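You operate a simulated robot arm through the tools that you are given. There is no shell and no other tool. Be economical: measure what you need, move in short steps, check, and stop when the job is done.

You run a simulated two-armed robot. Do the job below in one go: nothing can be reset, and whatever is moved stays where it is left.

Task
Carry the red tray to the sink, empty both beakers and leave them in the sink.
Fine: set the tray on the worktop before the drying rack; pour into the sink; the beakers stand upright. Set down upright: beaker.
Where things are to end (x, y in the base frame): beaker within 6 cm of [-7, 141]; beaker within 6 cm of [7, 141].

The check looks at the end state, three seconds after you hand in, the way a careful person would. Anything else that was tipped, shoved, dropped, spilled or broken makes it a failure.

Robot
Two 7-joint arms with two-finger parallel grippers on one trunk, on a base that drives. Base frame: it is fixed to the floor where the robot stands at the start and does not move with it; the origin is under the middle of the robot, x ahead of it, y to its left, z up; the surface under the hand at the start is at about z = 85. Units: cm, degrees, N and s.
The left shoulder is at the start at [5, 16.1, 112.3], the right one opposite. With the tool pointing down near the work surface each hand reaches from about 24 to 68 cm from the robot's upright axis, wherever it stands, measured 20 degrees to its own side. Places, roughly: beaker [-125, -75, 25]; bottom of the sink [0, 140, 60]; sink [0, 140, 70]; worktop before the drying rack [-50, 140, 80]. Payload 3.43 kg a hand.
The TCP of each hand is the grasp point between the finger pads, 3 cm short of the fingertips. In the tool frame z runs along the fingers and y along their closing line. The gripper opens to 9.4 cm. The fingers are 2.8 cm wide and 1 cm thick; the gripper's body (5 by 9.6 cm) begins 5.5 cm behind the TCP.
Orientation is that of the tool frame in the base frame, as a unit quaternion [x, y, z, w]. With the fingers straight down and closing along the base's y, the tool's x points along the base's -x, its y along +y and its z along -z.

Tools
- The arms move only by the tool drive_tool. It takes "left_deltas", "right_deltas" or both (then of equal length, played together; a hand with none holds still); each is a list that holds one entry, the list of rows, each a list of 7 numbers: the shift along the tool's x, y, z in cm, then the turn, a rotation vector about the tool's x, y, z in degrees, then the finger opening in cm, from 0 to 9.4. In form: [[[dx, dy, dz, ax, ay, az, hand], ...]]. A call has 1 to 12 rows; each row shifts and turns the commanded pose from where the row before left it, along the tool's axes as they then stand. A row lasts 0.2 s, in which the tool goes at most 5 cm and 8.6 degrees; a call with a longer step from one row to the next is refused whole, and so is a gripper value outside its range. A pose out of reach is approached as far as the arm can. The call stops where the force on the tool passes 40 N (or 10 N more than at its start, if that is more) or the arm is blocked; 0.2 s more then pass. Each finger travels about 4.5 cm/s and halts on what it meets, pressing with about 34 N; the grip force reading is that of the motor and also rises with nothing between the fingers. The clock runs only during rows and for 0.2 s after the last one: add rows that do not move to give the fingers time. It gives the time, the measured TCP pose, the force on the tool (base axes), the opening and the grip force at its end, in the units of the frame above (readings bear some noise), with the torque about the TCP (base axes, N m) and any sound that the robot's microphone picked up.
- Cameras (640 x 400 px; columns grow to the right, rows downward): "scene" is now at [12.55, -2.41, 126.68]; the picture's right is [-0.28, -0.96, 0.00], its down [-0.31, 0.09, -0.95] and it looks along [0.91, -0.27, -0.33] (base axes); focal length 214 px, centre (320, 200). "left" rides on the left gripper at [7.6, -1.4, -10.2] in its tool frame; the picture's right is [0.18, 0.98, 0.00], its down [-0.75, 0.14, -0.64] and it looks along [-0.63, 0.12, 0.77] (tool axes); focal length 243 px, centre (320, 200). "right" rides on the right gripper at [7.6, 1.4, -10.2] in its tool frame; the picture's right is [-0.18, 0.98, 0.00], its down [-0.75, -0.14, -0.64] and it looks along [-0.63, -0.12, 0.77] (tool axes); focal length 243 px, centre (320, 200).
- snapshot(camera): a new picture of that camera. The clock stands still meanwhile.
- slide_trunk(by): slides the trunk up (or, below 0, down) by that many cm; the arms and the scene camera ride with it, the base frame stays. It gives what a move gives, with no picture.
- roll_base(legs): drives the robot by 1 to 6 legs, each [ahead, left, turn to the left] in cm, cm and degrees, along the robot's own axes; the way and the turn of a leg run together, so that a leg with both is an arc; at most 150 cm and 180 degrees a leg. The arms and the cameras ride along, it lands a little off, and it stops where it bumps. It gives what a move gives.
- turn_head(pan, tilt): turns the head with the scene camera to pan (to the left, within 80 degrees either way) and tilt (down, from -29 to 69), counted from straight ahead of the robot. It gives what a move gives.
- measure_at(camera, pixels): for up to 12 pixels [column, row] of the newest picture of that camera ("zoom" is the newest enlarged one), the place [x, y, z] in the base frame of the surface seen there, good to about 0.2 cm, but the place of the scene camera against the robot may be out by one fixed shift of up to 1.2 cm in any direction. The clock stands still meanwhile.
- enlarge(camera, box): a new picture of the part [left, top, right, bottom] of that camera's present view, enlarged. The clock stands still meanwhile.
- close_job(): hands the job in; it is judged then, once.

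Work in short steps. Measure before you move; look again where a grasp or a placing could have gone wrong, and mend it. You have 80 turns and 58 pictures in all, those below and enlarged ones among them. Open the grippers and draw the arms clear of the work before you hand the job in, unless the task says otherwise; then end with one line.

The tools are called as name(argument=value, ...) on one line, values as JSON. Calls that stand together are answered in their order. drive_tool: Moves the arms, as the interface text tells. Its arguments: {"type":"object","properties":{"left_deltas":{"type":"array"},"right_deltas":{"type":"array"}},"required":[]} The other tools are called the same way: slide_trunk (by) slides the trunk up or down; roll_base (legs) drives the base; turn_head (pan, tilt) turns the head that bears the scene camera; snapshot (camera) takes a picture; measure_at (camera, pixels) gives the place of the surface under pixels of a picture; enlarge (camera, box) takes an enlarged picture of a part of a camera's view; close_job () hands the job in.

At the start:

```text
clock: 0.0
left_tool_pos: [41.1, 1.03, 120.83]
left_ee_rot: [-0.001, 1.0, 0.0, -0.001]
left_wrist_force: [-0.5, -0.4, -0.5]
left_wrist_torque: [-0.01, 0.0, -0.03]
left_finger_gap: 9.39
left_grasp_force: 0.1
right_tool_pos: [36.43, -29.97, 122.77]
right_ee_rot: [0.0, 1.0, 0.0, 0.001]
right_wrist_force: [-0.1, -0.2, 0.8]
right_wrist_torque: [0.01, -0.03, 0.01]
right_finger_gap: 9.4
right_grasp_force: 0.1
trunk travel left (down, up): [-15.0, 11.7]
robot x, y, heading: [-0.08, -0.31, -0.3]
head pan, tilt: [-16.4, 19.0]
```

scene: 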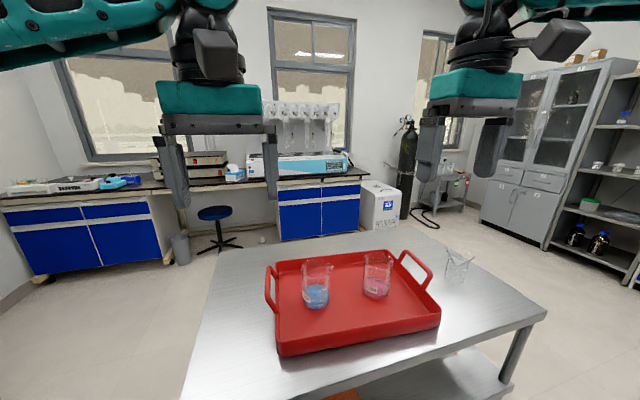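
right: 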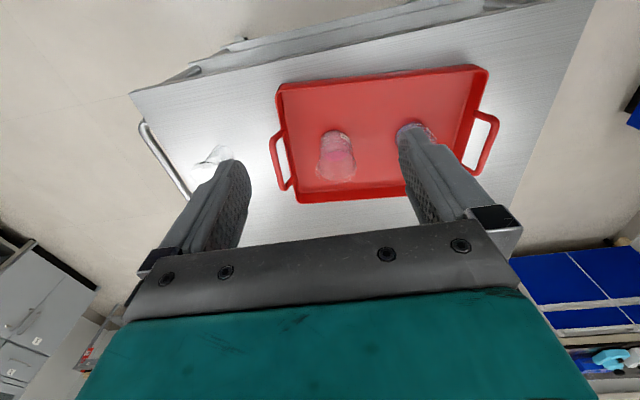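
left: 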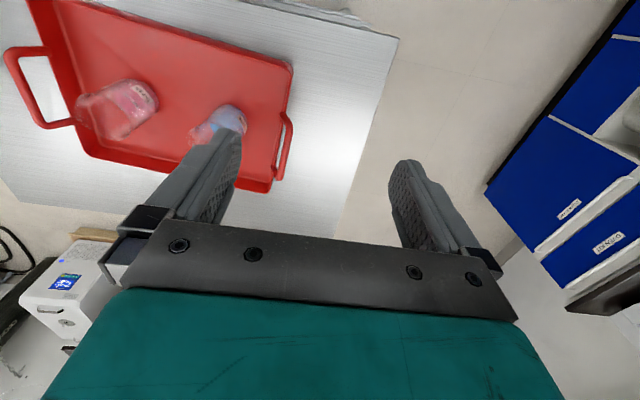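

The scene picture shows the red tray with handles at about (270,290) and (418,265), and beakers at (316,290) and (377,278). I measure these and the surroundings.

measure_at(camera="scene", pixels=[[268, 270], [269, 290], [275, 310], [402, 253], [418, 258], [430, 275], [316, 302], [377, 290], [280, 350], [440, 315], [250, 300], [345, 320]])

enlarge(camera="scene", box=[240, 230, 480, 380])

turn_head(pan=78, tilt=20)

snapshot(camera="scene")

```text
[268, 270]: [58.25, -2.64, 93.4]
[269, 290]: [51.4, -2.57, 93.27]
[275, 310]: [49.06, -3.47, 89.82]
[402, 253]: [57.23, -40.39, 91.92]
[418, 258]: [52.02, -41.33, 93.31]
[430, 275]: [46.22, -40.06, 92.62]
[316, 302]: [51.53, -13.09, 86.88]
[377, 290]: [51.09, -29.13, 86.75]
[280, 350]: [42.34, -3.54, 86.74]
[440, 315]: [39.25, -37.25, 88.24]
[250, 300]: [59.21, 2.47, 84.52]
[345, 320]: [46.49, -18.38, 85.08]
```

```text
2.67 times, centred on (360, 305) of scene
```

zoom: 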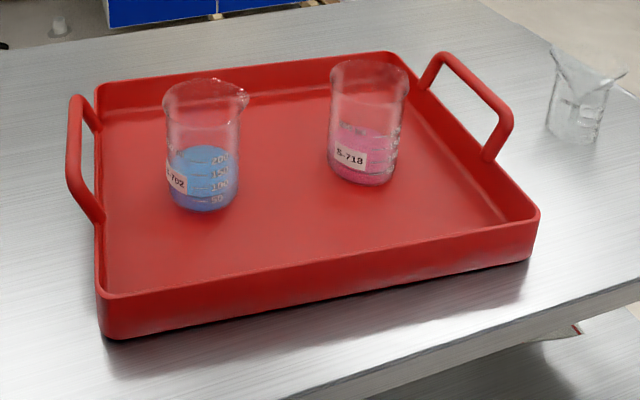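

```text
clock: 1.7
left_tool_pos: [41.0, 1.07, 120.73]
left_ee_rot: [-0.001, 1.0, -0.001, 0.0]
left_wrist_force: [-0.6, -0.5, 0.3]
left_wrist_torque: [0.02, 0.0, -0.01]
left_finger_gap: 9.39
left_grasp_force: 0.0
right_tool_pos: [36.58, -29.91, 122.83]
right_ee_rot: [-0.001, 1.0, 0.0, 0.0]
right_wrist_force: [0.2, -0.6, 0.1]
right_wrist_torque: [-0.02, -0.02, -0.03]
right_finger_gap: 9.41
right_grasp_force: 0.2
trunk travel left (down, up): [-15.0, 11.7]
robot x, y, heading: [0.09, 0.06, 0.3]
head pan, tilt: [78.0, 20.0]
```

```text
53 pictures are left
```

scene: 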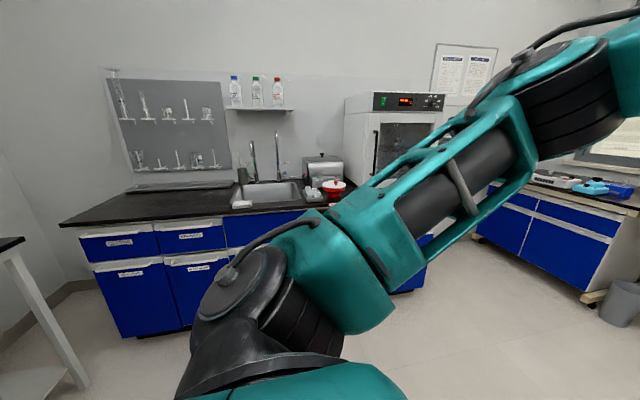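

The sink is visible at (265,190) with the worktop left and drying rack pegboard behind. I measure the handles in the zoom picture and the sink and worktop in the scene picture.

measure_at(camera="zoom", pixels=[[75, 99], [75, 130], [76, 160], [78, 190], [98, 218], [440, 58], [475, 81], [507, 116], [489, 158], [425, 88], [98, 130], [528, 212]])

measure_at(camera="scene", pixels=[[265, 190], [237, 207], [300, 203], [240, 186], [298, 182], [150, 205], [65, 222], [180, 186], [252, 145], [280, 140], [245, 203], [130, 190]])

enlarge(camera="scene", box=[60, 70, 380, 270])

```text
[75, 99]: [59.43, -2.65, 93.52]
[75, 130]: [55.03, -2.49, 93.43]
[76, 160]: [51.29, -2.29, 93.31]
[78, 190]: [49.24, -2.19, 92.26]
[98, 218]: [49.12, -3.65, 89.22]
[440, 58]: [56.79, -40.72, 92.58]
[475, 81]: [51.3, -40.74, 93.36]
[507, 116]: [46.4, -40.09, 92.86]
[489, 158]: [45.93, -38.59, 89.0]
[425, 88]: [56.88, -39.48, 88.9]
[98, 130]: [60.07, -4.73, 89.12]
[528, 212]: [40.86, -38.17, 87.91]
```

```text
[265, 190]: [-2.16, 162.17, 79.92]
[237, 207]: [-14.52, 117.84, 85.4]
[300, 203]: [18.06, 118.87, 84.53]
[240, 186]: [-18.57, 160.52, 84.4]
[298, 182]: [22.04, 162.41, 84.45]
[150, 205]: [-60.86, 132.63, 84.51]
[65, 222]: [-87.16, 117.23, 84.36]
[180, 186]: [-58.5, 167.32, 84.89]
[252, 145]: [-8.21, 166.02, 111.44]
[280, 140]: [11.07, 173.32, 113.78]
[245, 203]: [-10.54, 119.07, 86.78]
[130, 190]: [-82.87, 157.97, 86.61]
```

```text
2.00 times, centred on (220, 170) of scene
```

zoom: 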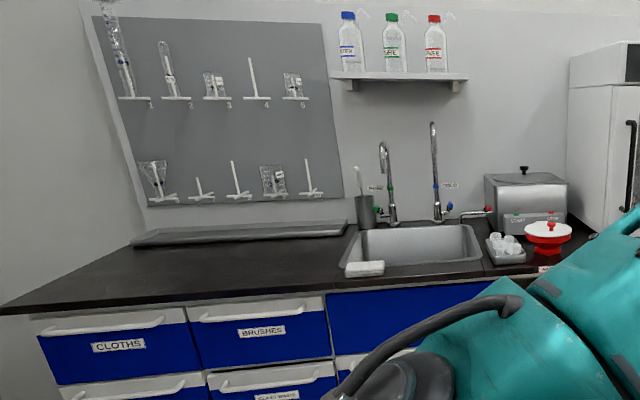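

The tray is turned about -4° with its centre near (53,-21.6), and the sink opening spans x -18..22, y 119..161. I roll the base to stand square and centred before the tray, then look with the hand cameras.

roll_base(legs=[[0, -17.6, -4.5]])

turn_head(pan=0, tilt=35)

snapshot(camera="scene")

snapshot(camera="right")

snapshot(camera="left")

```text
clock: 3.9
left_tool_pos: [40.18, -19.57, 120.81]
left_ee_rot: [0.037, 0.999, 0.0, 0.0]
left_wrist_force: [-0.3, -0.5, 0.2]
left_wrist_torque: [0.02, 0.0, -0.01]
left_finger_gap: 9.41
left_grasp_force: 0.1
right_tool_pos: [33.46, -50.1, 122.84]
right_ee_rot: [0.039, 0.999, 0.0, 0.0]
right_wrist_force: [0.2, 0.3, -0.4]
right_wrist_torque: [0.02, 0.01, 0.0]
right_finger_gap: 9.42
right_grasp_force: 0.0
trunk travel left (down, up): [-15.0, 11.7]
robot x, y, heading: [-1.01, -17.67, -4.3]
head pan, tilt: [78.0, 20.0]
```

```text
clock: 5.4
left_tool_pos: [40.36, -19.64, 120.74]
left_ee_rot: [0.037, 0.999, -0.001, 0.0]
left_wrist_force: [-0.7, -0.1, -0.1]
left_wrist_torque: [-0.01, 0.02, 0.0]
left_finger_gap: 9.38
left_grasp_force: 0.0
right_tool_pos: [33.38, -50.16, 122.74]
right_ee_rot: [0.038, 0.999, 0.0, 0.0]
right_wrist_force: [0.7, 0.1, -0.1]
right_wrist_torque: [0.02, 0.01, 0.01]
right_finger_gap: 9.38
right_grasp_force: 0.1
trunk travel left (down, up): [-15.0, 11.7]
robot x, y, heading: [-0.51, -17.34, -4.3]
head pan, tilt: [0.0, 35.0]
```

```text
51 pictures are left
```

scene: 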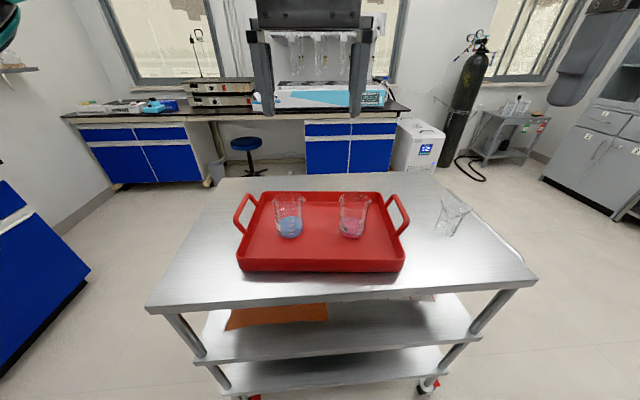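

```text
50 pictures are left
```

right: 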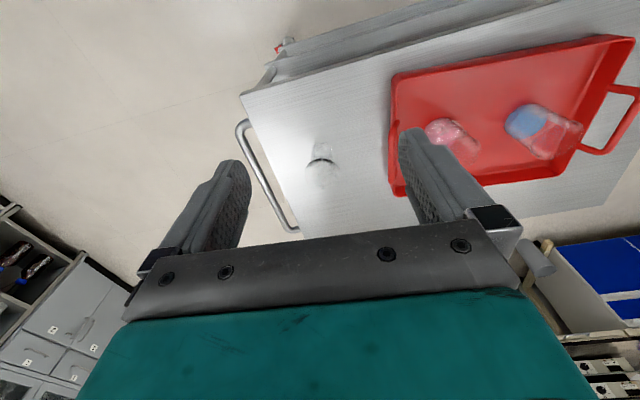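

```text
49 pictures are left
```

left: 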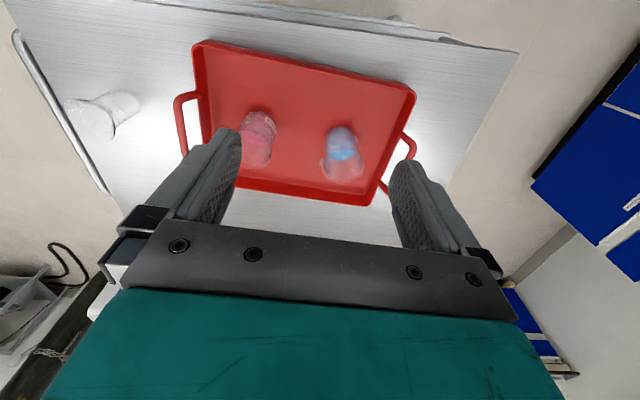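

The left hand camera shows both handles at (410,150)/(384,188) and (180,120). I measure them there and in the scene view.

measure_at(camera="left", pixels=[[413, 146], [412, 153], [383, 188], [178, 102], [179, 120], [183, 148], [192, 96], [340, 160], [258, 140], [195, 80]])

measure_at(camera="scene", pixels=[[237, 212], [239, 204], [246, 196], [393, 197], [402, 206], [407, 215], [289, 230], [352, 230], [275, 198], [303, 197], [367, 197], [340, 197]])

enlarge(camera="scene", box=[220, 170, 420, 295])

```text
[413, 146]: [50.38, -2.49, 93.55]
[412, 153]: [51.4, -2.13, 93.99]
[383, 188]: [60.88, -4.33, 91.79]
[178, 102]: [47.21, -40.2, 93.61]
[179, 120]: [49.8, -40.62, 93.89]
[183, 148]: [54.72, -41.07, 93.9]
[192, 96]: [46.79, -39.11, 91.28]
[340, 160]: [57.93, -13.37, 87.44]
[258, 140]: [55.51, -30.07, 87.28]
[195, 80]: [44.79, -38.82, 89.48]
```

```text
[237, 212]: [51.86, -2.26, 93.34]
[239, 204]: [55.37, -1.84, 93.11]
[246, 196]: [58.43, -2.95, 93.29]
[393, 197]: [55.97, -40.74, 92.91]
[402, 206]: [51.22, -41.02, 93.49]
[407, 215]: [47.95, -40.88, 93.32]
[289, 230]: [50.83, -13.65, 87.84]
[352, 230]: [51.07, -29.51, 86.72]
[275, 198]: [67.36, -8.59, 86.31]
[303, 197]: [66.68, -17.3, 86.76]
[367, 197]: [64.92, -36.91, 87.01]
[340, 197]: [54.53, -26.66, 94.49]
```

```text
3.20 times, centred on (320, 232) of scene
```

zoom: 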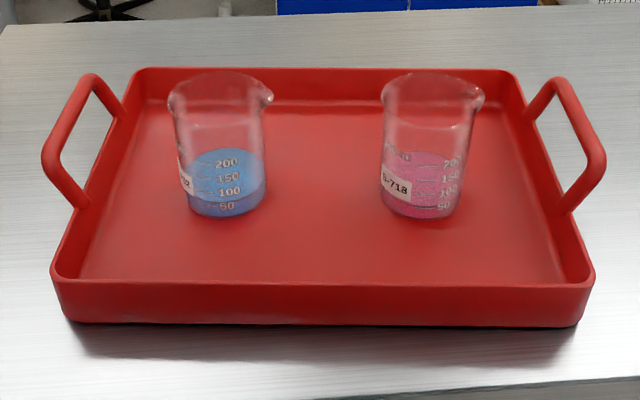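

Handle rods are centred near (54.8,-2.2) and (51.8,-41), top z≈93.9. I bring both hands above them to about z 104 with fingers partly closed.

drive_tool(left_deltas=[[[-2.18, 3.08, 0, 0, 0, 0, 5], [-2.18, 3.08, 0, 0, 0, 0, 5], [-2.18, 3.08, 0, 0, 0, 0, 5], [-2.18, 3.08, 0, 0, 0, 0, 5], [-2.18, 3.08, 0, 0, 0, 0, 5], [-2.18, 3.08, 0, 0, 0, 0, 5], [0, 0, 4.2, 0, 0, 0, 5], [0, 0, 4.2, 0, 0, 0, 5], [0, 0, 4.2, 0, 0, 0, 5], [0, 0, 4.2, 0, 0, 0, 5], [0, 0, 0, 0, 0, 0, 5], [0, 0, 0, 0, 0, 0, 5]]], right_deltas=[[[-2.95, 1.75, 0, 0, 0, 0, 5], [-2.95, 1.75, 0, 0, 0, 0, 5], [-2.95, 1.75, 0, 0, 0, 0, 5], [-2.95, 1.75, 0, 0, 0, 0, 5], [-2.95, 1.75, 0, 0, 0, 0, 5], [-2.95, 1.75, 0, 0, 0, 0, 5], [0, 0, 4.7, 0, 0, 0, 5], [0, 0, 4.7, 0, 0, 0, 5], [0, 0, 4.7, 0, 0, 0, 5], [0, 0, 4.7, 0, 0, 0, 5], [0, 0, 0, 0, 0, 0, 5], [0, 0, 0, 0, 0, 0, 5]]])

snapshot(camera="left")

snapshot(camera="right")

```text
clock: 8.0
left_tool_pos: [54.77, -2.21, 103.9]
left_ee_rot: [0.037, 0.999, 0.0, 0.001]
left_wrist_force: [0.5, 0.1, 0.3]
left_wrist_torque: [-0.01, -0.01, -0.01]
left_finger_gap: 4.98
left_grasp_force: 0.0
right_tool_pos: [47.0, -43.78, 101.2]
right_ee_rot: [0.039, 0.999, 0.0, 0.0]
right_wrist_force: [0.1, -0.1, 0.7]
right_wrist_torque: [-0.07, -0.01, 0.02]
right_finger_gap: 5.02
right_grasp_force: 0.1
right hand out of reach, approached as far as the arm can: row 4, 5, 6
trunk travel left (down, up): [-15.0, 11.7]
robot x, y, heading: [-0.72, -17.66, -4.6]
head pan, tilt: [0.0, 35.0]
```

```text
47 pictures are left
```

left: 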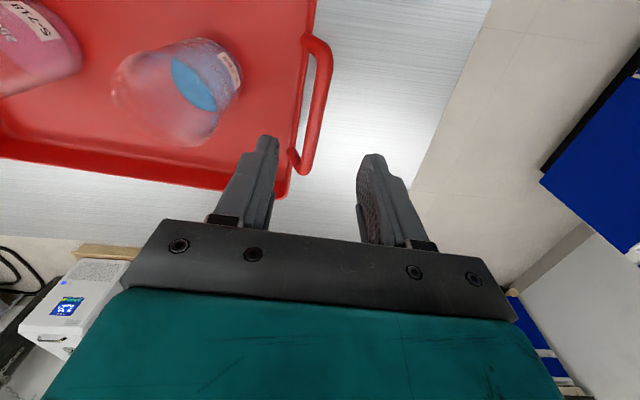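

```text
46 pictures are left
```

right: 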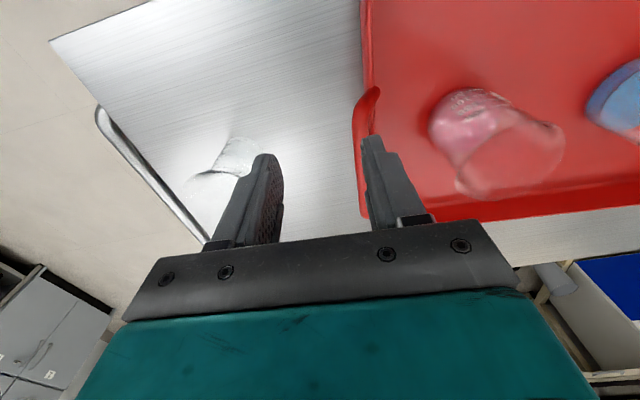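

Left is in place; right stopped short at (47,-43.8) due to reach at height. I measure the rod in the left view around (322,100) and right (365,110), then shift the right hand.

measure_at(camera="left", pixels=[[318, 50], [325, 80], [318, 120], [308, 160], [303, 170]])

measure_at(camera="right", pixels=[[372, 95], [360, 110], [357, 130], [358, 160], [360, 200], [240, 140], [205, 175]])

drive_tool(right_deltas=[[[-1.5, 1.1, 0, 0, 0, 0, 5], [-1.5, 1.1, 0, 0, 0, 0, 5], [-1.5, 0.9, 0, 0, 0, 0, 5], [0, 0, 0, 0, 0, 0, 5]]])

snapshot(camera="right")

```text
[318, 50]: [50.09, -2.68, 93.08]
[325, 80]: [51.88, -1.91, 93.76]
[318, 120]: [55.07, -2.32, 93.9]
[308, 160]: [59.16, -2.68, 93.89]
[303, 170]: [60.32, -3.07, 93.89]
```

```text
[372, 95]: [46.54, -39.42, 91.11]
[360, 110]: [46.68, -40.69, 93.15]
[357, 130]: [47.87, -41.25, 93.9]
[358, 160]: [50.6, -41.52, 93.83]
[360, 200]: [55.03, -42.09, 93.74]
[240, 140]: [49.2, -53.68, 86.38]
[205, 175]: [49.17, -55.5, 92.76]
```

```text
clock: 9.0
left_tool_pos: [54.78, -2.21, 103.95]
left_ee_rot: [0.038, 0.999, -0.002, 0.0]
left_wrist_force: [0.3, -0.6, 0.6]
left_wrist_torque: [-0.02, -0.03, 0.01]
left_finger_gap: 5.0
left_grasp_force: 0.1
right_tool_pos: [50.79, -41.57, 101.1]
right_ee_rot: [0.038, 0.999, 0.0, 0.0]
right_wrist_force: [0.2, 0.6, -0.1]
right_wrist_torque: [0.01, -0.03, 0.02]
right_finger_gap: 5.01
right_grasp_force: 0.1
right hand out of reach, approached as far as the arm can: row 3
trunk travel left (down, up): [-15.0, 11.7]
robot x, y, heading: [-0.57, -17.46, -4.3]
head pan, tilt: [0.0, 35.0]
```

```text
45 pictures are left
```

right: 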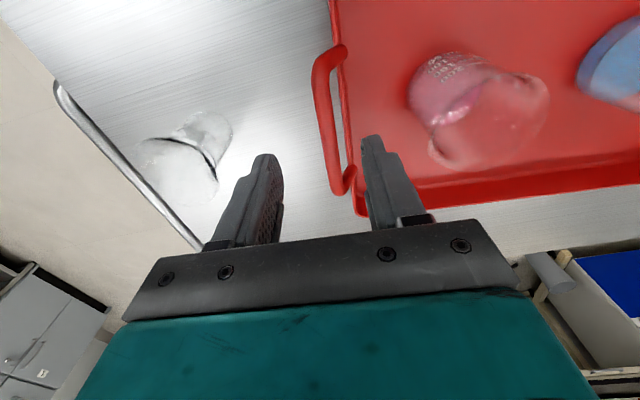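

Both hands are over the rods, left rod at y≈-2.3 and right rod at y≈-41.5. I go straight down to TCP z≈93.

drive_tool(left_deltas=[[[0, 0, 3, 0, 0, 0, 5], [0, 0, 3, 0, 0, 0, 5], [0, 0, 2.5, 0, 0, 0, 5], [0, 0, 2.3, 0, 0, 0, 5], [0, 0, 0, 0, 0, 0, 5]]], right_deltas=[[[0, 0, 2, 0, 0, 0, 5], [0, 0, 2, 0, 0, 0, 5], [0, 0, 2, 0, 0, 0, 5], [0, 0, 2, 0, 0, 0, 5], [0, 0, 0, 0, 0, 0, 5]]])

snapshot(camera="right")

snapshot(camera="left")

```text
clock: 10.2
left_tool_pos: [54.77, -2.16, 93.12]
left_ee_rot: [0.037, 0.999, -0.001, 0.001]
left_wrist_force: [-0.8, -0.7, 0.3]
left_wrist_torque: [0.0, 0.0, 0.0]
left_finger_gap: 5.0
left_grasp_force: 0.0
right_tool_pos: [49.54, -42.34, 93.47]
right_ee_rot: [0.038, 0.999, 0.001, 0.001]
right_wrist_force: [0.4, -0.4, -0.7]
right_wrist_torque: [0.03, 0.0, 0.0]
right_finger_gap: 5.01
right_grasp_force: 0.0
right hand out of reach, approached as far as the arm can: row 2, 3, 4
trunk travel left (down, up): [-15.0, 11.7]
robot x, y, heading: [-0.89, -17.52, -4.7]
head pan, tilt: [0.0, 35.0]
```

```text
44 pictures are left
```

right: 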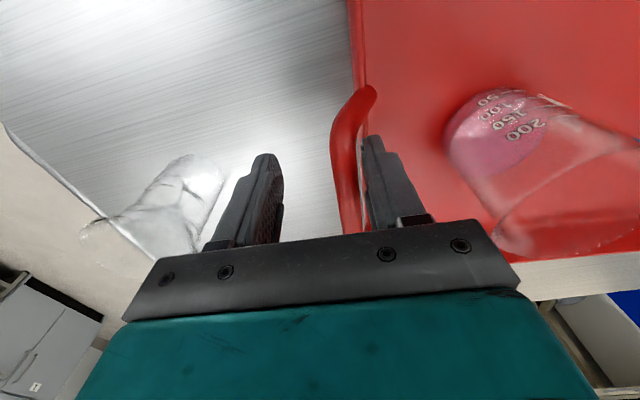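

```text
43 pictures are left
```

left: 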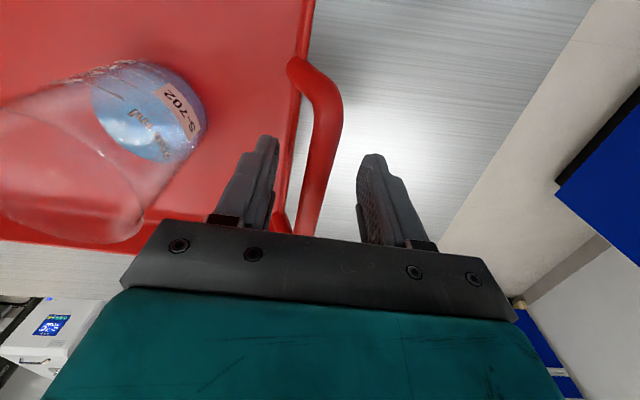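

The right hand is at its reach limit (49.5,-42.3). I raise both hands clear of the rods and move the base 5 cm ahead to gain reach, after checking the cart's front edge distance in the scene picture.

measure_at(camera="scene", pixels=[[160, 308], [330, 293], [530, 283], [300, 362], [300, 395]])

drive_tool(left_deltas=[[[0, 0, -3, 0, 0, 0, 5], [0, 0, -3, 0, 0, 0, 5], [0, 0, -1, 0, 0, 0, 5], [0, 0, 0, 0, 0, 0, 5]]], right_deltas=[[[0, 0, -3, 0, 0, 0, 5], [0, 0, -3, 0, 0, 0, 5], [0, 0, -1, 0, 0, 0, 5], [0, 0, 0, 0, 0, 0, 5]]])

```text
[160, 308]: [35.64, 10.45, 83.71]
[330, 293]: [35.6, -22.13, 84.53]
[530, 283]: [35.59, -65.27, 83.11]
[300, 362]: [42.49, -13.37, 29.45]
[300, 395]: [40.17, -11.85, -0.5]
```

```text
clock: 11.2
left_tool_pos: [54.64, -2.18, 100.26]
left_ee_rot: [0.038, 0.999, -0.001, 0.0]
left_wrist_force: [0.5, -0.1, 0.5]
left_wrist_torque: [-0.02, 0.02, 0.02]
left_finger_gap: 4.97
left_grasp_force: 0.0
right_tool_pos: [49.5, -42.36, 100.43]
right_ee_rot: [0.039, 0.999, -0.001, 0.0]
right_wrist_force: [0.3, 0.3, -0.1]
right_wrist_torque: [0.0, -0.01, 0.02]
right_finger_gap: 5.01
right_grasp_force: 0.1
trunk travel left (down, up): [-15.0, 11.7]
robot x, y, heading: [-0.56, -17.58, -4.5]
head pan, tilt: [0.0, 35.0]
```

Cart edge is at x≈35.6, so 5 cm ahead should be clear. I roll ahead.

roll_base(legs=[[5, 0, 0]])

```text
clock: 12.2
left_tool_pos: [59.24, -2.45, 100.2]
left_ee_rot: [0.037, 0.999, 0.0, 0.0]
left_wrist_force: [0.1, 0.3, 0.8]
left_wrist_torque: [-0.01, -0.02, 0.02]
left_finger_gap: 4.98
left_grasp_force: 0.1
right_tool_pos: [53.99, -42.78, 100.53]
right_ee_rot: [0.037, 0.999, 0.0, 0.0]
right_wrist_force: [0.1, -0.5, 0.9]
right_wrist_torque: [-0.02, -0.02, 0.0]
right_finger_gap: 4.97
right_grasp_force: 0.0
trunk travel left (down, up): [-15.0, 11.7]
robot x, y, heading: [4.09, -17.94, -4.1]
head pan, tilt: [0.0, 35.0]
stopped in leg 1: the robot was blocked; the commanded pose is now the measured one
```

The base stopped at 4.6 cm, blocked. I correct the hands over the rods and look for any shift of the tray.

drive_tool(left_deltas=[[[1.5, -0.1, 0, 0, 0, 0, 5], [1.5, -0.1, 0, 0, 0, 0, 5], [1.44, 0, 0, 0, 0, 0, 5], [0, 0, 0, 0, 0, 0, 5]]], right_deltas=[[[0.8, 0.4, 0, 0, 0, 0, 5], [0.8, 0.3, 0, 0, 0, 0, 5], [0.88, 0.3, 0, 0, 0, 0, 5], [0, 0, 0, 0, 0, 0, 5]]])

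snapshot(camera="right")

snapshot(camera="left")

```text
clock: 13.2
left_tool_pos: [54.7, -2.2, 100.08]
left_ee_rot: [0.036, 0.999, 0.0, -0.001]
left_wrist_force: [-0.6, 0.4, -0.6]
left_wrist_torque: [0.01, 0.01, 0.05]
left_finger_gap: 4.96
left_grasp_force: 0.1
right_tool_pos: [51.59, -41.59, 100.5]
right_ee_rot: [0.039, 0.999, -0.001, 0.0]
right_wrist_force: [0.9, -0.2, 0.2]
right_wrist_torque: [-0.01, -0.03, 0.01]
right_finger_gap: 4.99
right_grasp_force: 0.1
trunk travel left (down, up): [-15.0, 11.7]
robot x, y, heading: [3.83, -18.33, -4.3]
head pan, tilt: [0.0, 35.0]
```

```text
42 pictures are left
```

right: 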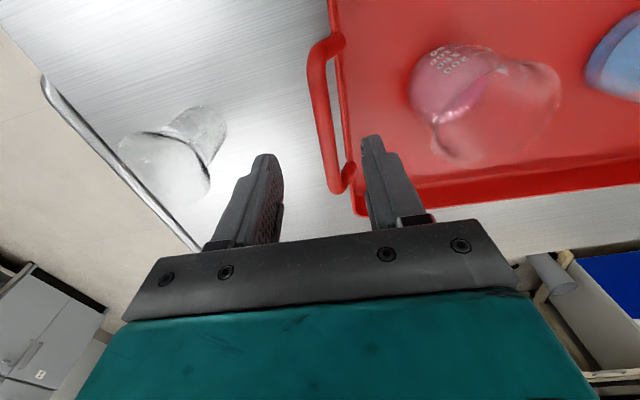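

```text
41 pictures are left
```

left: 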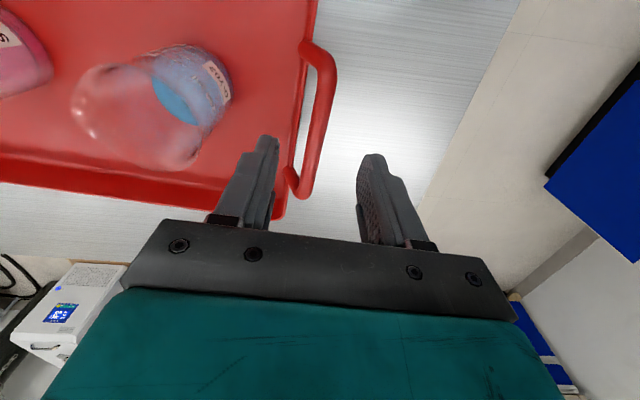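

Both fingers still straddle the rods. I verify the rods at left (322,90)/(305,180) and right (318,90)/(345,180), and go down to z≈93.

measure_at(camera="left", pixels=[[325, 80], [318, 120], [310, 160]])

measure_at(camera="right", pixels=[[318, 80], [325, 120], [335, 165]])

drive_tool(left_deltas=[[[0, 0, 2.4, 0, 0, 0, 5], [0, 0, 2.4, 0, 0, 0, 5], [0, 0, 2.2, 0, 0, 0, 5], [0, 0, 0, 0, 0, 0, 5]]], right_deltas=[[[0, 0, 2.5, 0, 0, 0, 5], [0, 0, 2.5, 0, 0, 0, 5], [0, 0, 2.4, 0, 0, 0, 5], [0, 0, 0, 0, 0, 0, 5]]])

```text
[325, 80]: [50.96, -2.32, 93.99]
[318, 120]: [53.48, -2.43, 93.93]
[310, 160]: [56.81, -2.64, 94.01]
```

```text
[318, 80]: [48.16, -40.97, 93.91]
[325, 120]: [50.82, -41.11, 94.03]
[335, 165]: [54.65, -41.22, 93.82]
```

```text
clock: 14.2
left_tool_pos: [54.72, -2.28, 93.12]
left_ee_rot: [0.036, 0.999, -0.001, 0.001]
left_wrist_force: [-0.6, -0.1, -0.4]
left_wrist_torque: [0.0, -0.02, -0.03]
left_finger_gap: 5.0
left_grasp_force: 0.0
right_tool_pos: [51.6, -41.66, 92.92]
right_ee_rot: [0.038, 0.999, -0.001, 0.0]
right_wrist_force: [-0.3, 0.0, 0.6]
right_wrist_torque: [0.01, 0.02, 0.0]
right_finger_gap: 5.01
right_grasp_force: 0.0
trunk travel left (down, up): [-15.0, 11.7]
robot x, y, heading: [3.46, -17.72, -4.2]
head pan, tilt: [0.0, 35.0]
```

Rods are at y≈-2.5 and -41.15; I nudge sideways and close both grippers.

drive_tool(left_deltas=[[[0, -0.2, 0, 0, 0, 0, 5], [0, 0, 0, 0, 0, 0, 3], [0, 0, 0, 0, 0, 0, 1.8], [0, 0, 0, 0, 0, 0, 0], [0, 0, 0, 0, 0, 0, 0], [0, 0, 0, 0, 0, 0, 0]]], right_deltas=[[[0, 0.5, 0, 0, 0, 0, 5], [0, 0, 0, 0, 0, 0, 3], [0, 0, 0, 0, 0, 0, 1.8], [0, 0, 0, 0, 0, 0, 0], [0, 0, 0, 0, 0, 0, 0], [0, 0, 0, 0, 0, 0, 0]]])

```text
clock: 15.6
left_tool_pos: [54.77, -2.54, 93.27]
left_ee_rot: [0.037, 0.999, 0.0, 0.0]
left_wrist_force: [-1.4, 0.6, 0.4]
left_wrist_torque: [-0.02, -0.1, -0.32]
left_finger_gap: 1.7
left_grasp_force: 33.7
right_tool_pos: [51.5, -41.22, 93.0]
right_ee_rot: [0.038, 0.999, 0.0, 0.0]
right_wrist_force: [0.0, -3.1, -0.2]
right_wrist_torque: [-0.03, 0.23, -0.22]
right_finger_gap: 1.68
right_grasp_force: 34.0
trunk travel left (down, up): [-15.0, 11.7]
robot x, y, heading: [3.87, -17.92, -4.3]
head pan, tilt: [0.0, 35.0]
```

Both rods are held (gap 1.7 cm). I lift with the trunk by 3 cm and check.

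slide_trunk(by=3)

snapshot(camera="scene")

```text
clock: 16.4
left_tool_pos: [54.64, -2.53, 96.12]
left_ee_rot: [0.037, 0.999, 0.0, -0.001]
left_wrist_force: [-1.6, 2.1, -3.5]
left_wrist_torque: [-0.03, -0.17, -0.36]
left_finger_gap: 1.7
left_grasp_force: 33.6
right_tool_pos: [51.65, -41.05, 95.89]
right_ee_rot: [0.038, 0.999, 0.0, -0.001]
right_wrist_force: [1.2, -2.6, -3.7]
right_wrist_torque: [0.03, 0.18, -0.25]
right_finger_gap: 1.67
right_grasp_force: 34.1
trunk travel left (down, up): [-18.0, 8.7]
robot x, y, heading: [3.66, -17.92, -4.3]
head pan, tilt: [0.0, 35.0]
```

```text
40 pictures are left
```

scene: 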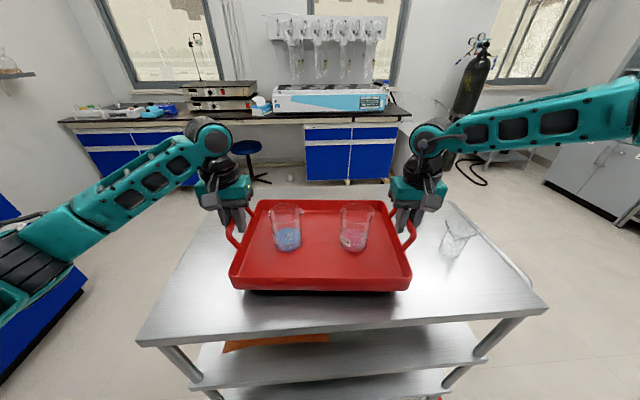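

The tray is level and held, with the beakers steady. I raise another 5 cm, back off 25 cm and turn left to face the sink side.

slide_trunk(by=5)

roll_base(legs=[[-25, 0, 0], [0, 0, 47], [0, 0, 47.3]])

snapshot(camera="scene")

```text
clock: 17.3
left_tool_pos: [54.65, -2.45, 101.13]
left_ee_rot: [0.037, 0.999, 0.0, -0.001]
left_wrist_force: [-1.5, 1.9, -2.5]
left_wrist_torque: [0.03, 0.13, -0.33]
left_finger_gap: 1.66
left_grasp_force: 33.7
right_tool_pos: [51.85, -41.16, 101.01]
right_ee_rot: [0.038, 0.999, 0.0, -0.001]
right_wrist_force: [0.9, -2.4, -3.7]
right_wrist_torque: [-0.01, -0.06, -0.23]
right_finger_gap: 1.7
right_grasp_force: 34.2
trunk travel left (down, up): [-23.0, 3.7]
robot x, y, heading: [3.81, -17.65, -4.2]
head pan, tilt: [0.0, 35.0]
```

```text
clock: 23.4
left_tool_pos: [-40.07, 33.77, 101.23]
left_ee_rot: [-0.705, 0.709, -0.001, 0.0]
left_wrist_force: [-4.3, -1.2, -3.3]
left_wrist_torque: [-0.02, 0.0, -0.33]
left_finger_gap: 1.68
left_grasp_force: 33.9
right_tool_pos: [-1.48, 33.34, 100.93]
right_ee_rot: [-0.703, 0.711, 0.0, -0.001]
right_wrist_force: [3.6, 1.6, -2.5]
right_wrist_torque: [-0.04, 0.0, -0.22]
right_finger_gap: 1.71
right_grasp_force: 33.6
trunk travel left (down, up): [-23.0, 3.7]
robot x, y, heading: [-21.08, -16.12, 89.8]
head pan, tilt: [0.0, 35.0]
```

```text
39 pictures are left
```

scene: 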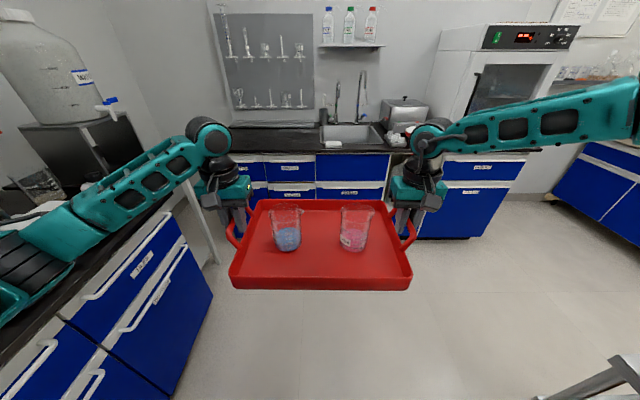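

A bench stands at the left, and the counter ahead. I measure clearances: bench edge (175,215)/(60,320), carboy tap (105,105), table leg (205,210), counter front edge (300,153), rack tray and faucets.

measure_at(camera="scene", pixels=[[175, 215], [70, 320], [112, 102], [190, 190], [215, 262], [250, 152], [330, 153], [150, 200], [385, 150], [275, 122], [250, 190], [130, 140]])

enlarge(camera="scene", box=[180, 60, 440, 210])

```text
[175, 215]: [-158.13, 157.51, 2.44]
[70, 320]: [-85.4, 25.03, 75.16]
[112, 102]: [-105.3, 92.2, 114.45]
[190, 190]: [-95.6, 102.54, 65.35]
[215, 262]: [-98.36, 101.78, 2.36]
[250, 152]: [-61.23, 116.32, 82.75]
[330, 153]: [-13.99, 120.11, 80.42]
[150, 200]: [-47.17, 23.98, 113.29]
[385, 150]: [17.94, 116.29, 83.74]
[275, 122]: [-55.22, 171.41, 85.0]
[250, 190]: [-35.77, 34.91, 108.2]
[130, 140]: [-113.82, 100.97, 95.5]
```

```text
2.46 times, centred on (310, 135) of scene
```

zoom: 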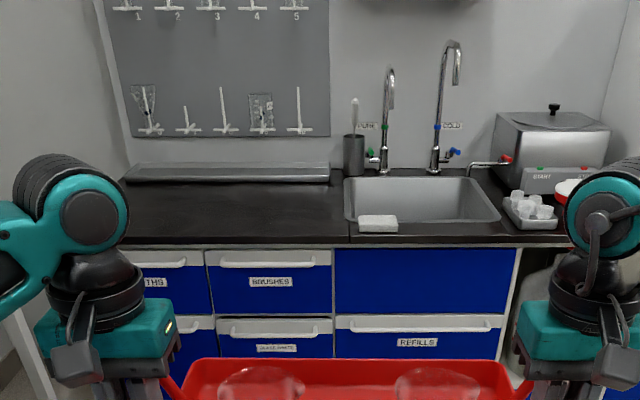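

Counter front edge is y≈116, bench on the left at x≈-85. I drive to about (-46, 79), keeping the tray at 92 cm over the counter.

roll_base(legs=[[40, 25, 0], [55, 0, 0]])

snapshot(camera="scene")

```text
clock: 29.0
left_tool_pos: [-65.23, 129.21, 101.06]
left_ee_rot: [0.708, -0.706, 0.0, 0.0]
left_wrist_force: [-0.7, -1.1, -2.9]
left_wrist_torque: [-0.03, 0.03, -0.32]
left_finger_gap: 1.68
left_grasp_force: 34.4
right_tool_pos: [-26.65, 129.2, 100.96]
right_ee_rot: [0.707, -0.707, 0.001, 0.002]
right_wrist_force: [0.5, 1.7, -2.6]
right_wrist_torque: [-0.02, -0.02, -0.22]
right_finger_gap: 1.7
right_grasp_force: 33.8
trunk travel left (down, up): [-23.0, 3.7]
robot x, y, heading: [-45.76, 79.89, 90.0]
head pan, tilt: [0.0, 35.0]
```

```text
37 pictures are left
```

scene: 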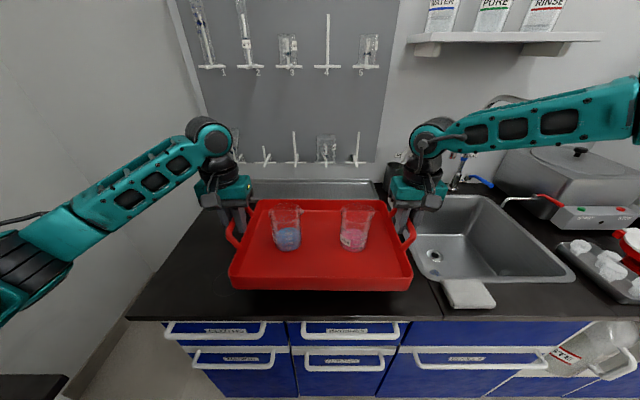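

Tray hovers over the worktop. I measure the counter front edge, sink bottom, rim and sponge, and the space behind the tray.

measure_at(camera="scene", pixels=[[200, 318], [420, 318], [250, 304], [435, 255], [500, 250], [480, 220], [468, 285], [468, 296], [490, 284], [570, 275], [330, 183], [236, 288]])

roll_base(legs=[[3, 0, 0]])

```text
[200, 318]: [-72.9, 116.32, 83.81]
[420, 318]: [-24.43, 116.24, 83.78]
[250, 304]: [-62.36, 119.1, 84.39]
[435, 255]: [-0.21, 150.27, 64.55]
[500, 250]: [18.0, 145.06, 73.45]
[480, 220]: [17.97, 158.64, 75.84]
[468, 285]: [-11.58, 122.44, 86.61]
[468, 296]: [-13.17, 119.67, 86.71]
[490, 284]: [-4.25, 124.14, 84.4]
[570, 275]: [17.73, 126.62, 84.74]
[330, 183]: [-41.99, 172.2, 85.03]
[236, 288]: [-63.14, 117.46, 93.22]
```

```text
clock: 29.9
left_tool_pos: [-65.22, 132.33, 101.11]
left_ee_rot: [-0.707, 0.707, -0.001, 0.0]
left_wrist_force: [0.4, -1.1, -3.0]
left_wrist_torque: [-0.03, -0.03, -0.33]
left_finger_gap: 1.69
left_grasp_force: 34.1
right_tool_pos: [-26.55, 132.16, 100.88]
right_ee_rot: [-0.707, 0.707, 0.0, -0.001]
right_wrist_force: [-0.2, 1.8, -3.7]
right_wrist_torque: [-0.15, -0.02, -0.25]
right_finger_gap: 1.69
right_grasp_force: 33.7
trunk travel left (down, up): [-23.0, 3.7]
robot x, y, heading: [-46.03, 82.35, 90.0]
head pan, tilt: [0.0, 35.0]
```

The tray is about 4 cm in from the edge. I lower by the trunk 7.6 cm, then check the forces.

slide_trunk(by=-7.6)

```text
clock: 31.0
left_tool_pos: [-65.19, 132.27, 93.43]
left_ee_rot: [0.708, -0.707, 0.0, 0.0]
left_wrist_force: [0.1, -1.6, -2.7]
left_wrist_torque: [-0.01, 0.02, -0.29]
left_finger_gap: 1.67
left_grasp_force: 33.8
right_tool_pos: [-26.57, 132.08, 93.34]
right_ee_rot: [-0.706, 0.708, 0.0, 0.0]
right_wrist_force: [-0.7, 1.8, -2.3]
right_wrist_torque: [-0.05, 0.01, -0.18]
right_finger_gap: 1.69
right_grasp_force: 33.6
trunk travel left (down, up): [-15.4, 11.3]
robot x, y, heading: [-46.22, 82.36, 89.9]
head pan, tilt: [0.0, 35.0]
```

Still carrying about 2.5 N a hand. I lower 0.4 cm more.

slide_trunk(by=-0.4)

```text
clock: 31.5
left_tool_pos: [-65.27, 132.33, 93.24]
left_ee_rot: [0.708, -0.707, 0.0, 0.0]
left_wrist_force: [-0.3, -1.5, 0.1]
left_wrist_torque: [0.17, 0.03, -0.28]
left_finger_gap: 1.69
left_grasp_force: 34.1
right_tool_pos: [-26.53, 132.08, 93.03]
right_ee_rot: [-0.707, 0.707, 0.0, 0.0]
right_wrist_force: [0.3, 1.8, -1.0]
right_wrist_torque: [0.21, 0.02, -0.22]
right_finger_gap: 1.67
right_grasp_force: 34.3
trunk travel left (down, up): [-15.0, 11.7]
robot x, y, heading: [-45.7, 82.35, 90.1]
head pan, tilt: [0.0, 35.0]
```

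The tray's weight is on the worktop. I open both grippers and rise 14 cm.

drive_tool(left_deltas=[[[0, 0, 0.1, 0, 0, 0, 2.5], [0, 0, 0, 0, 0, 0, 4], [0, 0, 0, 0, 0, 0, 4.4], [0, 0, 0, 0, 0, 0, 4.4], [0, 0, -2, 0, 0, 0, 4.4], [0, 0, -3, 0, 0, 0, 4.4], [0, 0, -3, 0, 0, 0, 4.4], [0, 0, -3, 0, 0, 0, 4.4], [0, 0, -3, 0, 0, 0, 6]]], right_deltas=[[[0, 0, 0.1, 0, 0, 0, 2.5], [0, 0, 0, 0, 0, 0, 4], [0, 0, 0, 0, 0, 0, 4.4], [0, 0, 0, 0, 0, 0, 4.4], [0, 0, -2, 0, 0, 0, 4.4], [0, 0, -3, 0, 0, 0, 4.4], [0, 0, -3, 0, 0, 0, 4.4], [0, 0, -3, 0, 0, 0, 4.4], [0, 0, -3, 0, 0, 0, 6]]])

snapshot(camera="scene")

snapshot(camera="left")

snapshot(camera="right")

```text
clock: 33.5
left_tool_pos: [-65.31, 132.14, 107.21]
left_ee_rot: [0.708, -0.707, 0.001, 0.0]
left_wrist_force: [0.3, 0.3, 0.2]
left_wrist_torque: [0.02, 0.04, 0.0]
left_finger_gap: 5.97
left_grasp_force: 0.0
right_tool_pos: [-26.58, 132.16, 106.94]
right_ee_rot: [-0.706, 0.708, 0.0, -0.001]
right_wrist_force: [-0.3, 0.6, -0.2]
right_wrist_torque: [0.01, -0.03, -0.04]
right_finger_gap: 6.01
right_grasp_force: 0.0
trunk travel left (down, up): [-15.0, 11.7]
robot x, y, heading: [-45.79, 82.23, 90.1]
head pan, tilt: [0.0, 35.0]
```

```text
36 pictures are left
```

scene: 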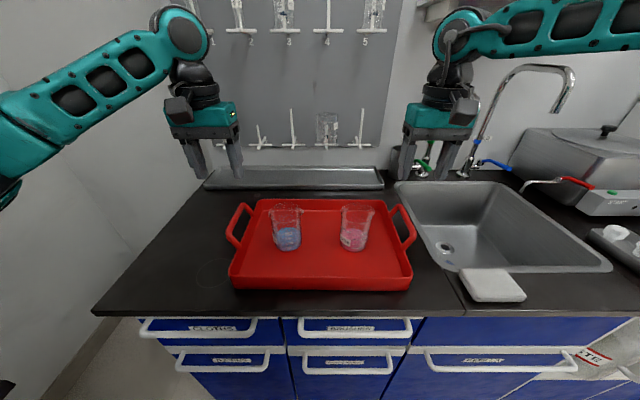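

```text
35 pictures are left
```

left: 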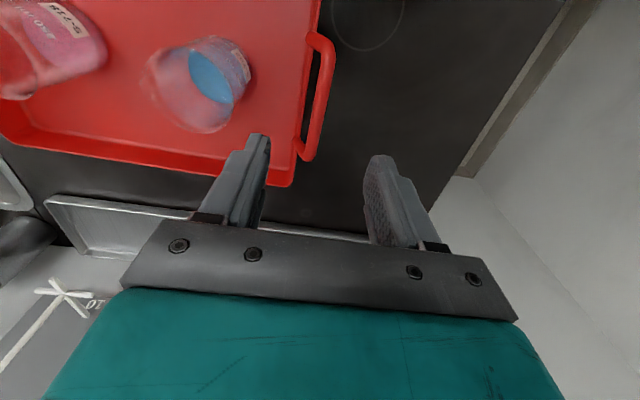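

```text
34 pictures are left
```

right: 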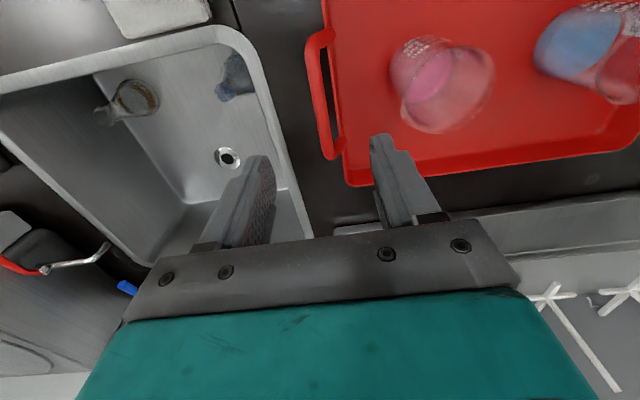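

The right camera shows objects in the sink at (130,100) and (237,78). I enlarge and measure them, along with the beakers.

enlarge(camera="right", box=[40, 20, 300, 200])

measure_at(camera="right", pixels=[[135, 95], [112, 112], [237, 75], [226, 97], [228, 157], [180, 130], [250, 130], [160, 40], [420, 90], [455, 90]])

measure_at(camera="left", pixels=[[215, 75], [240, 70], [205, 130], [155, 65], [243, 50], [190, 110]])

enlarge(camera="scene", box=[220, 180, 420, 305])

```text
2.22 times, centred on (170, 110) of right
```

zoom: 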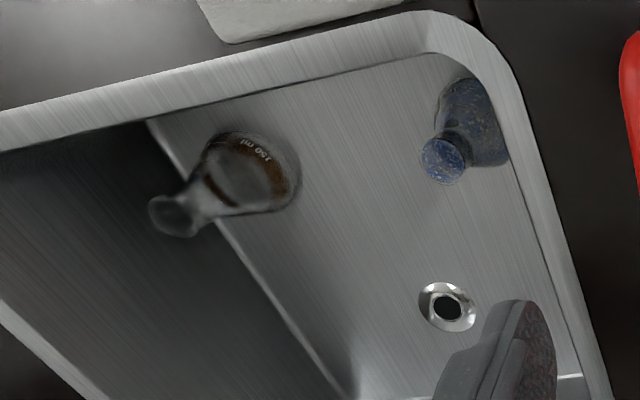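

```text
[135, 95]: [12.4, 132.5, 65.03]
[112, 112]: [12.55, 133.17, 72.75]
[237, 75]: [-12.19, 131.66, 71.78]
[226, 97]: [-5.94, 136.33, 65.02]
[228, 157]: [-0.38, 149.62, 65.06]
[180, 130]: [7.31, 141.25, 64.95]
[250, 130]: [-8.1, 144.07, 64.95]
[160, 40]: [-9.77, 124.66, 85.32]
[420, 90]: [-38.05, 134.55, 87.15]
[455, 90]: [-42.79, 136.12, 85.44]
```

```text
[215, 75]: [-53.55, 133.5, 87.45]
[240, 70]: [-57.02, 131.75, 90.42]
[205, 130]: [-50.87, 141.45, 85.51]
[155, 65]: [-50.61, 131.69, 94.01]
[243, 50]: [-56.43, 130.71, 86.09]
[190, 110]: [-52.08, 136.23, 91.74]
```

```text
3.20 times, centred on (320, 242) of scene
```

zoom: 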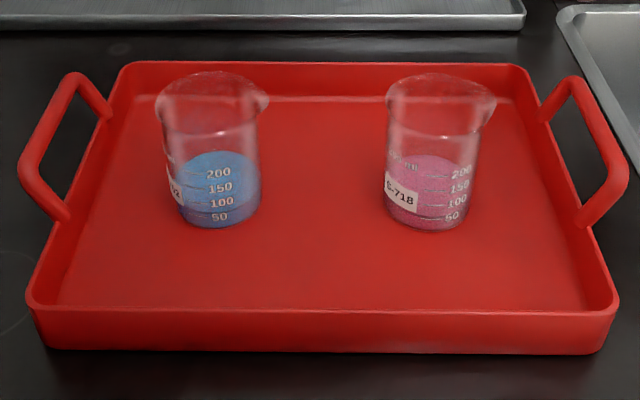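

The sink holds a flask near (12.4,132.5) and a capped bottle near (-12,131), so I'll place at about (±6,143.5). I measure the beakers' rims and bases in the zoom, and the faucet spouts in the scene view.

measure_at(camera="zoom", pixels=[[165, 110], [257, 110], [212, 76], [220, 227], [180, 205], [259, 200], [395, 115], [484, 115], [438, 78], [425, 230], [392, 210], [465, 205]])

measure_at(camera="scene", pixels=[[565, 72], [562, 108], [520, 72], [480, 140], [430, 150], [425, 165], [530, 182], [276, 250], [300, 250], [369, 250], [342, 245]])

```text
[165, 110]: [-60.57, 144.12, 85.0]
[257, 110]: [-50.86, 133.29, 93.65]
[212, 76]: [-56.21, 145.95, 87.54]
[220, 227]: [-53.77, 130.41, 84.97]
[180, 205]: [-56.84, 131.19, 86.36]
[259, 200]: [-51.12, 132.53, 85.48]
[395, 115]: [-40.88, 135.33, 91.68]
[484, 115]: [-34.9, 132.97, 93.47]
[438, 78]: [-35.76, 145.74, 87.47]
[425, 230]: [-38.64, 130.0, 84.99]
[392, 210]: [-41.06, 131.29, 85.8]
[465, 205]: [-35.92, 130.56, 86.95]
```

```text
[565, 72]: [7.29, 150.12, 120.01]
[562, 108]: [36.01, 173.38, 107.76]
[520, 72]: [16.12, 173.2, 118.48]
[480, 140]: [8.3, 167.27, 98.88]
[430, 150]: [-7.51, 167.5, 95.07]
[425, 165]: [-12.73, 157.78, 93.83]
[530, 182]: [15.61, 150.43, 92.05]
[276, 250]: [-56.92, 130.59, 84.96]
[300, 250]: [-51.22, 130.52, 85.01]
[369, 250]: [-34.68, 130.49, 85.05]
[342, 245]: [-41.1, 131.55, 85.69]
```

Beaker centres come to about blue (-54.0,133.6) and pink (-38.3,133.3), rim z≈94, spouts facing +x. I hover both hands above them, yawed 45° inward so the fingers miss the spouts.

drive_tool(left_deltas=[[[-0.36, -2.83, 0, 0, 0, 0, 9.4], [-0.36, -2.83, 0, 0, 0, 0, 9.4], [-0.36, -2.82, 0, 0, 0, 0, 9.4], [-0.37, -2.82, 0, 0, 0, 0, 9.4], [0, 0, 0, 0, 0, 7.5, 9.4], [0, 0, 0, 0, 0, 7.5, 9.4], [0, 0, 0, 0, 0, 7.5, 9.4], [0, 0, 0, 0, 0, 7.5, 9.4], [0, 0, 0, 0, 0, 7.5, 9.4], [0, 0, 0, 0, 0, 7.5, 9.4], [0, 0, 0, 0, 0, 0, 9.4]]], right_deltas=[[[-0.29, 2.93, 0, 0, 0, 0, 9.4], [-0.29, 2.93, 0, 0, 0, 0, 9.4], [-0.29, 2.92, 0, 0, 0, 0, 9.4], [-0.28, 2.92, 0, 0, 0, 0, 9.4], [0, 0, 0, 0, 0, -7.5, 9.4], [0, 0, 0, 0, 0, -7.5, 9.4], [0, 0, 0, 0, 0, -7.5, 9.4], [0, 0, 0, 0, 0, -7.5, 9.4], [0, 0, 0, 0, 0, -7.5, 9.4], [0, 0, 0, 0, 0, -7.5, 9.4], [0, 0, 0, 0, 0, 0, 9.4]]])

snapshot(camera="left")

snapshot(camera="right")

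```text
clock: 35.9
left_tool_pos: [-53.99, 133.67, 107.06]
left_ee_rot: [-0.384, 0.923, 0.0, 0.001]
left_wrist_force: [1.4, 0.2, -0.3]
left_wrist_torque: [0.01, 0.01, -0.01]
left_finger_gap: 9.36
left_grasp_force: 0.1
right_tool_pos: [-32.23, 129.16, 106.2]
right_ee_rot: [0.924, -0.383, 0.001, 0.0]
right_wrist_force: [0.0, 0.6, 1.5]
right_wrist_torque: [-0.02, -0.01, 0.0]
right_finger_gap: 9.4
right_grasp_force: 0.0
right hand out of reach, approached as far as the arm can: row 2, 3, 4
trunk travel left (down, up): [-15.0, 11.7]
robot x, y, heading: [-46.01, 82.68, 89.9]
head pan, tilt: [0.0, 35.0]
```

```text
31 pictures are left
```

left: 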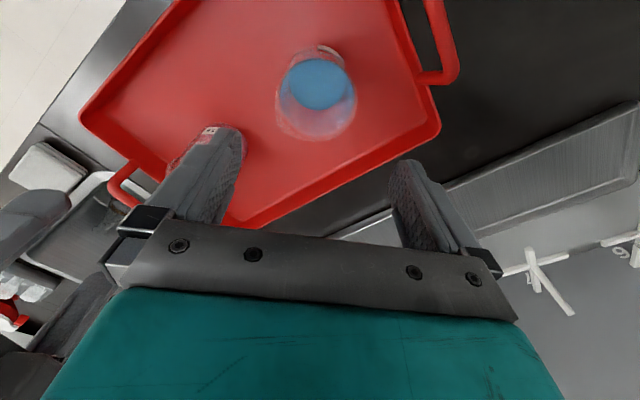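

```text
30 pictures are left
```

right: 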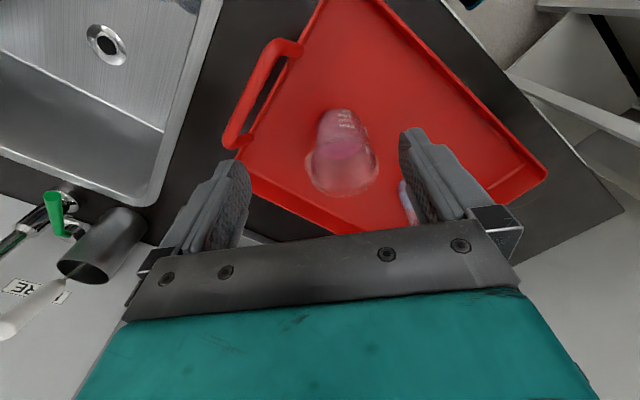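

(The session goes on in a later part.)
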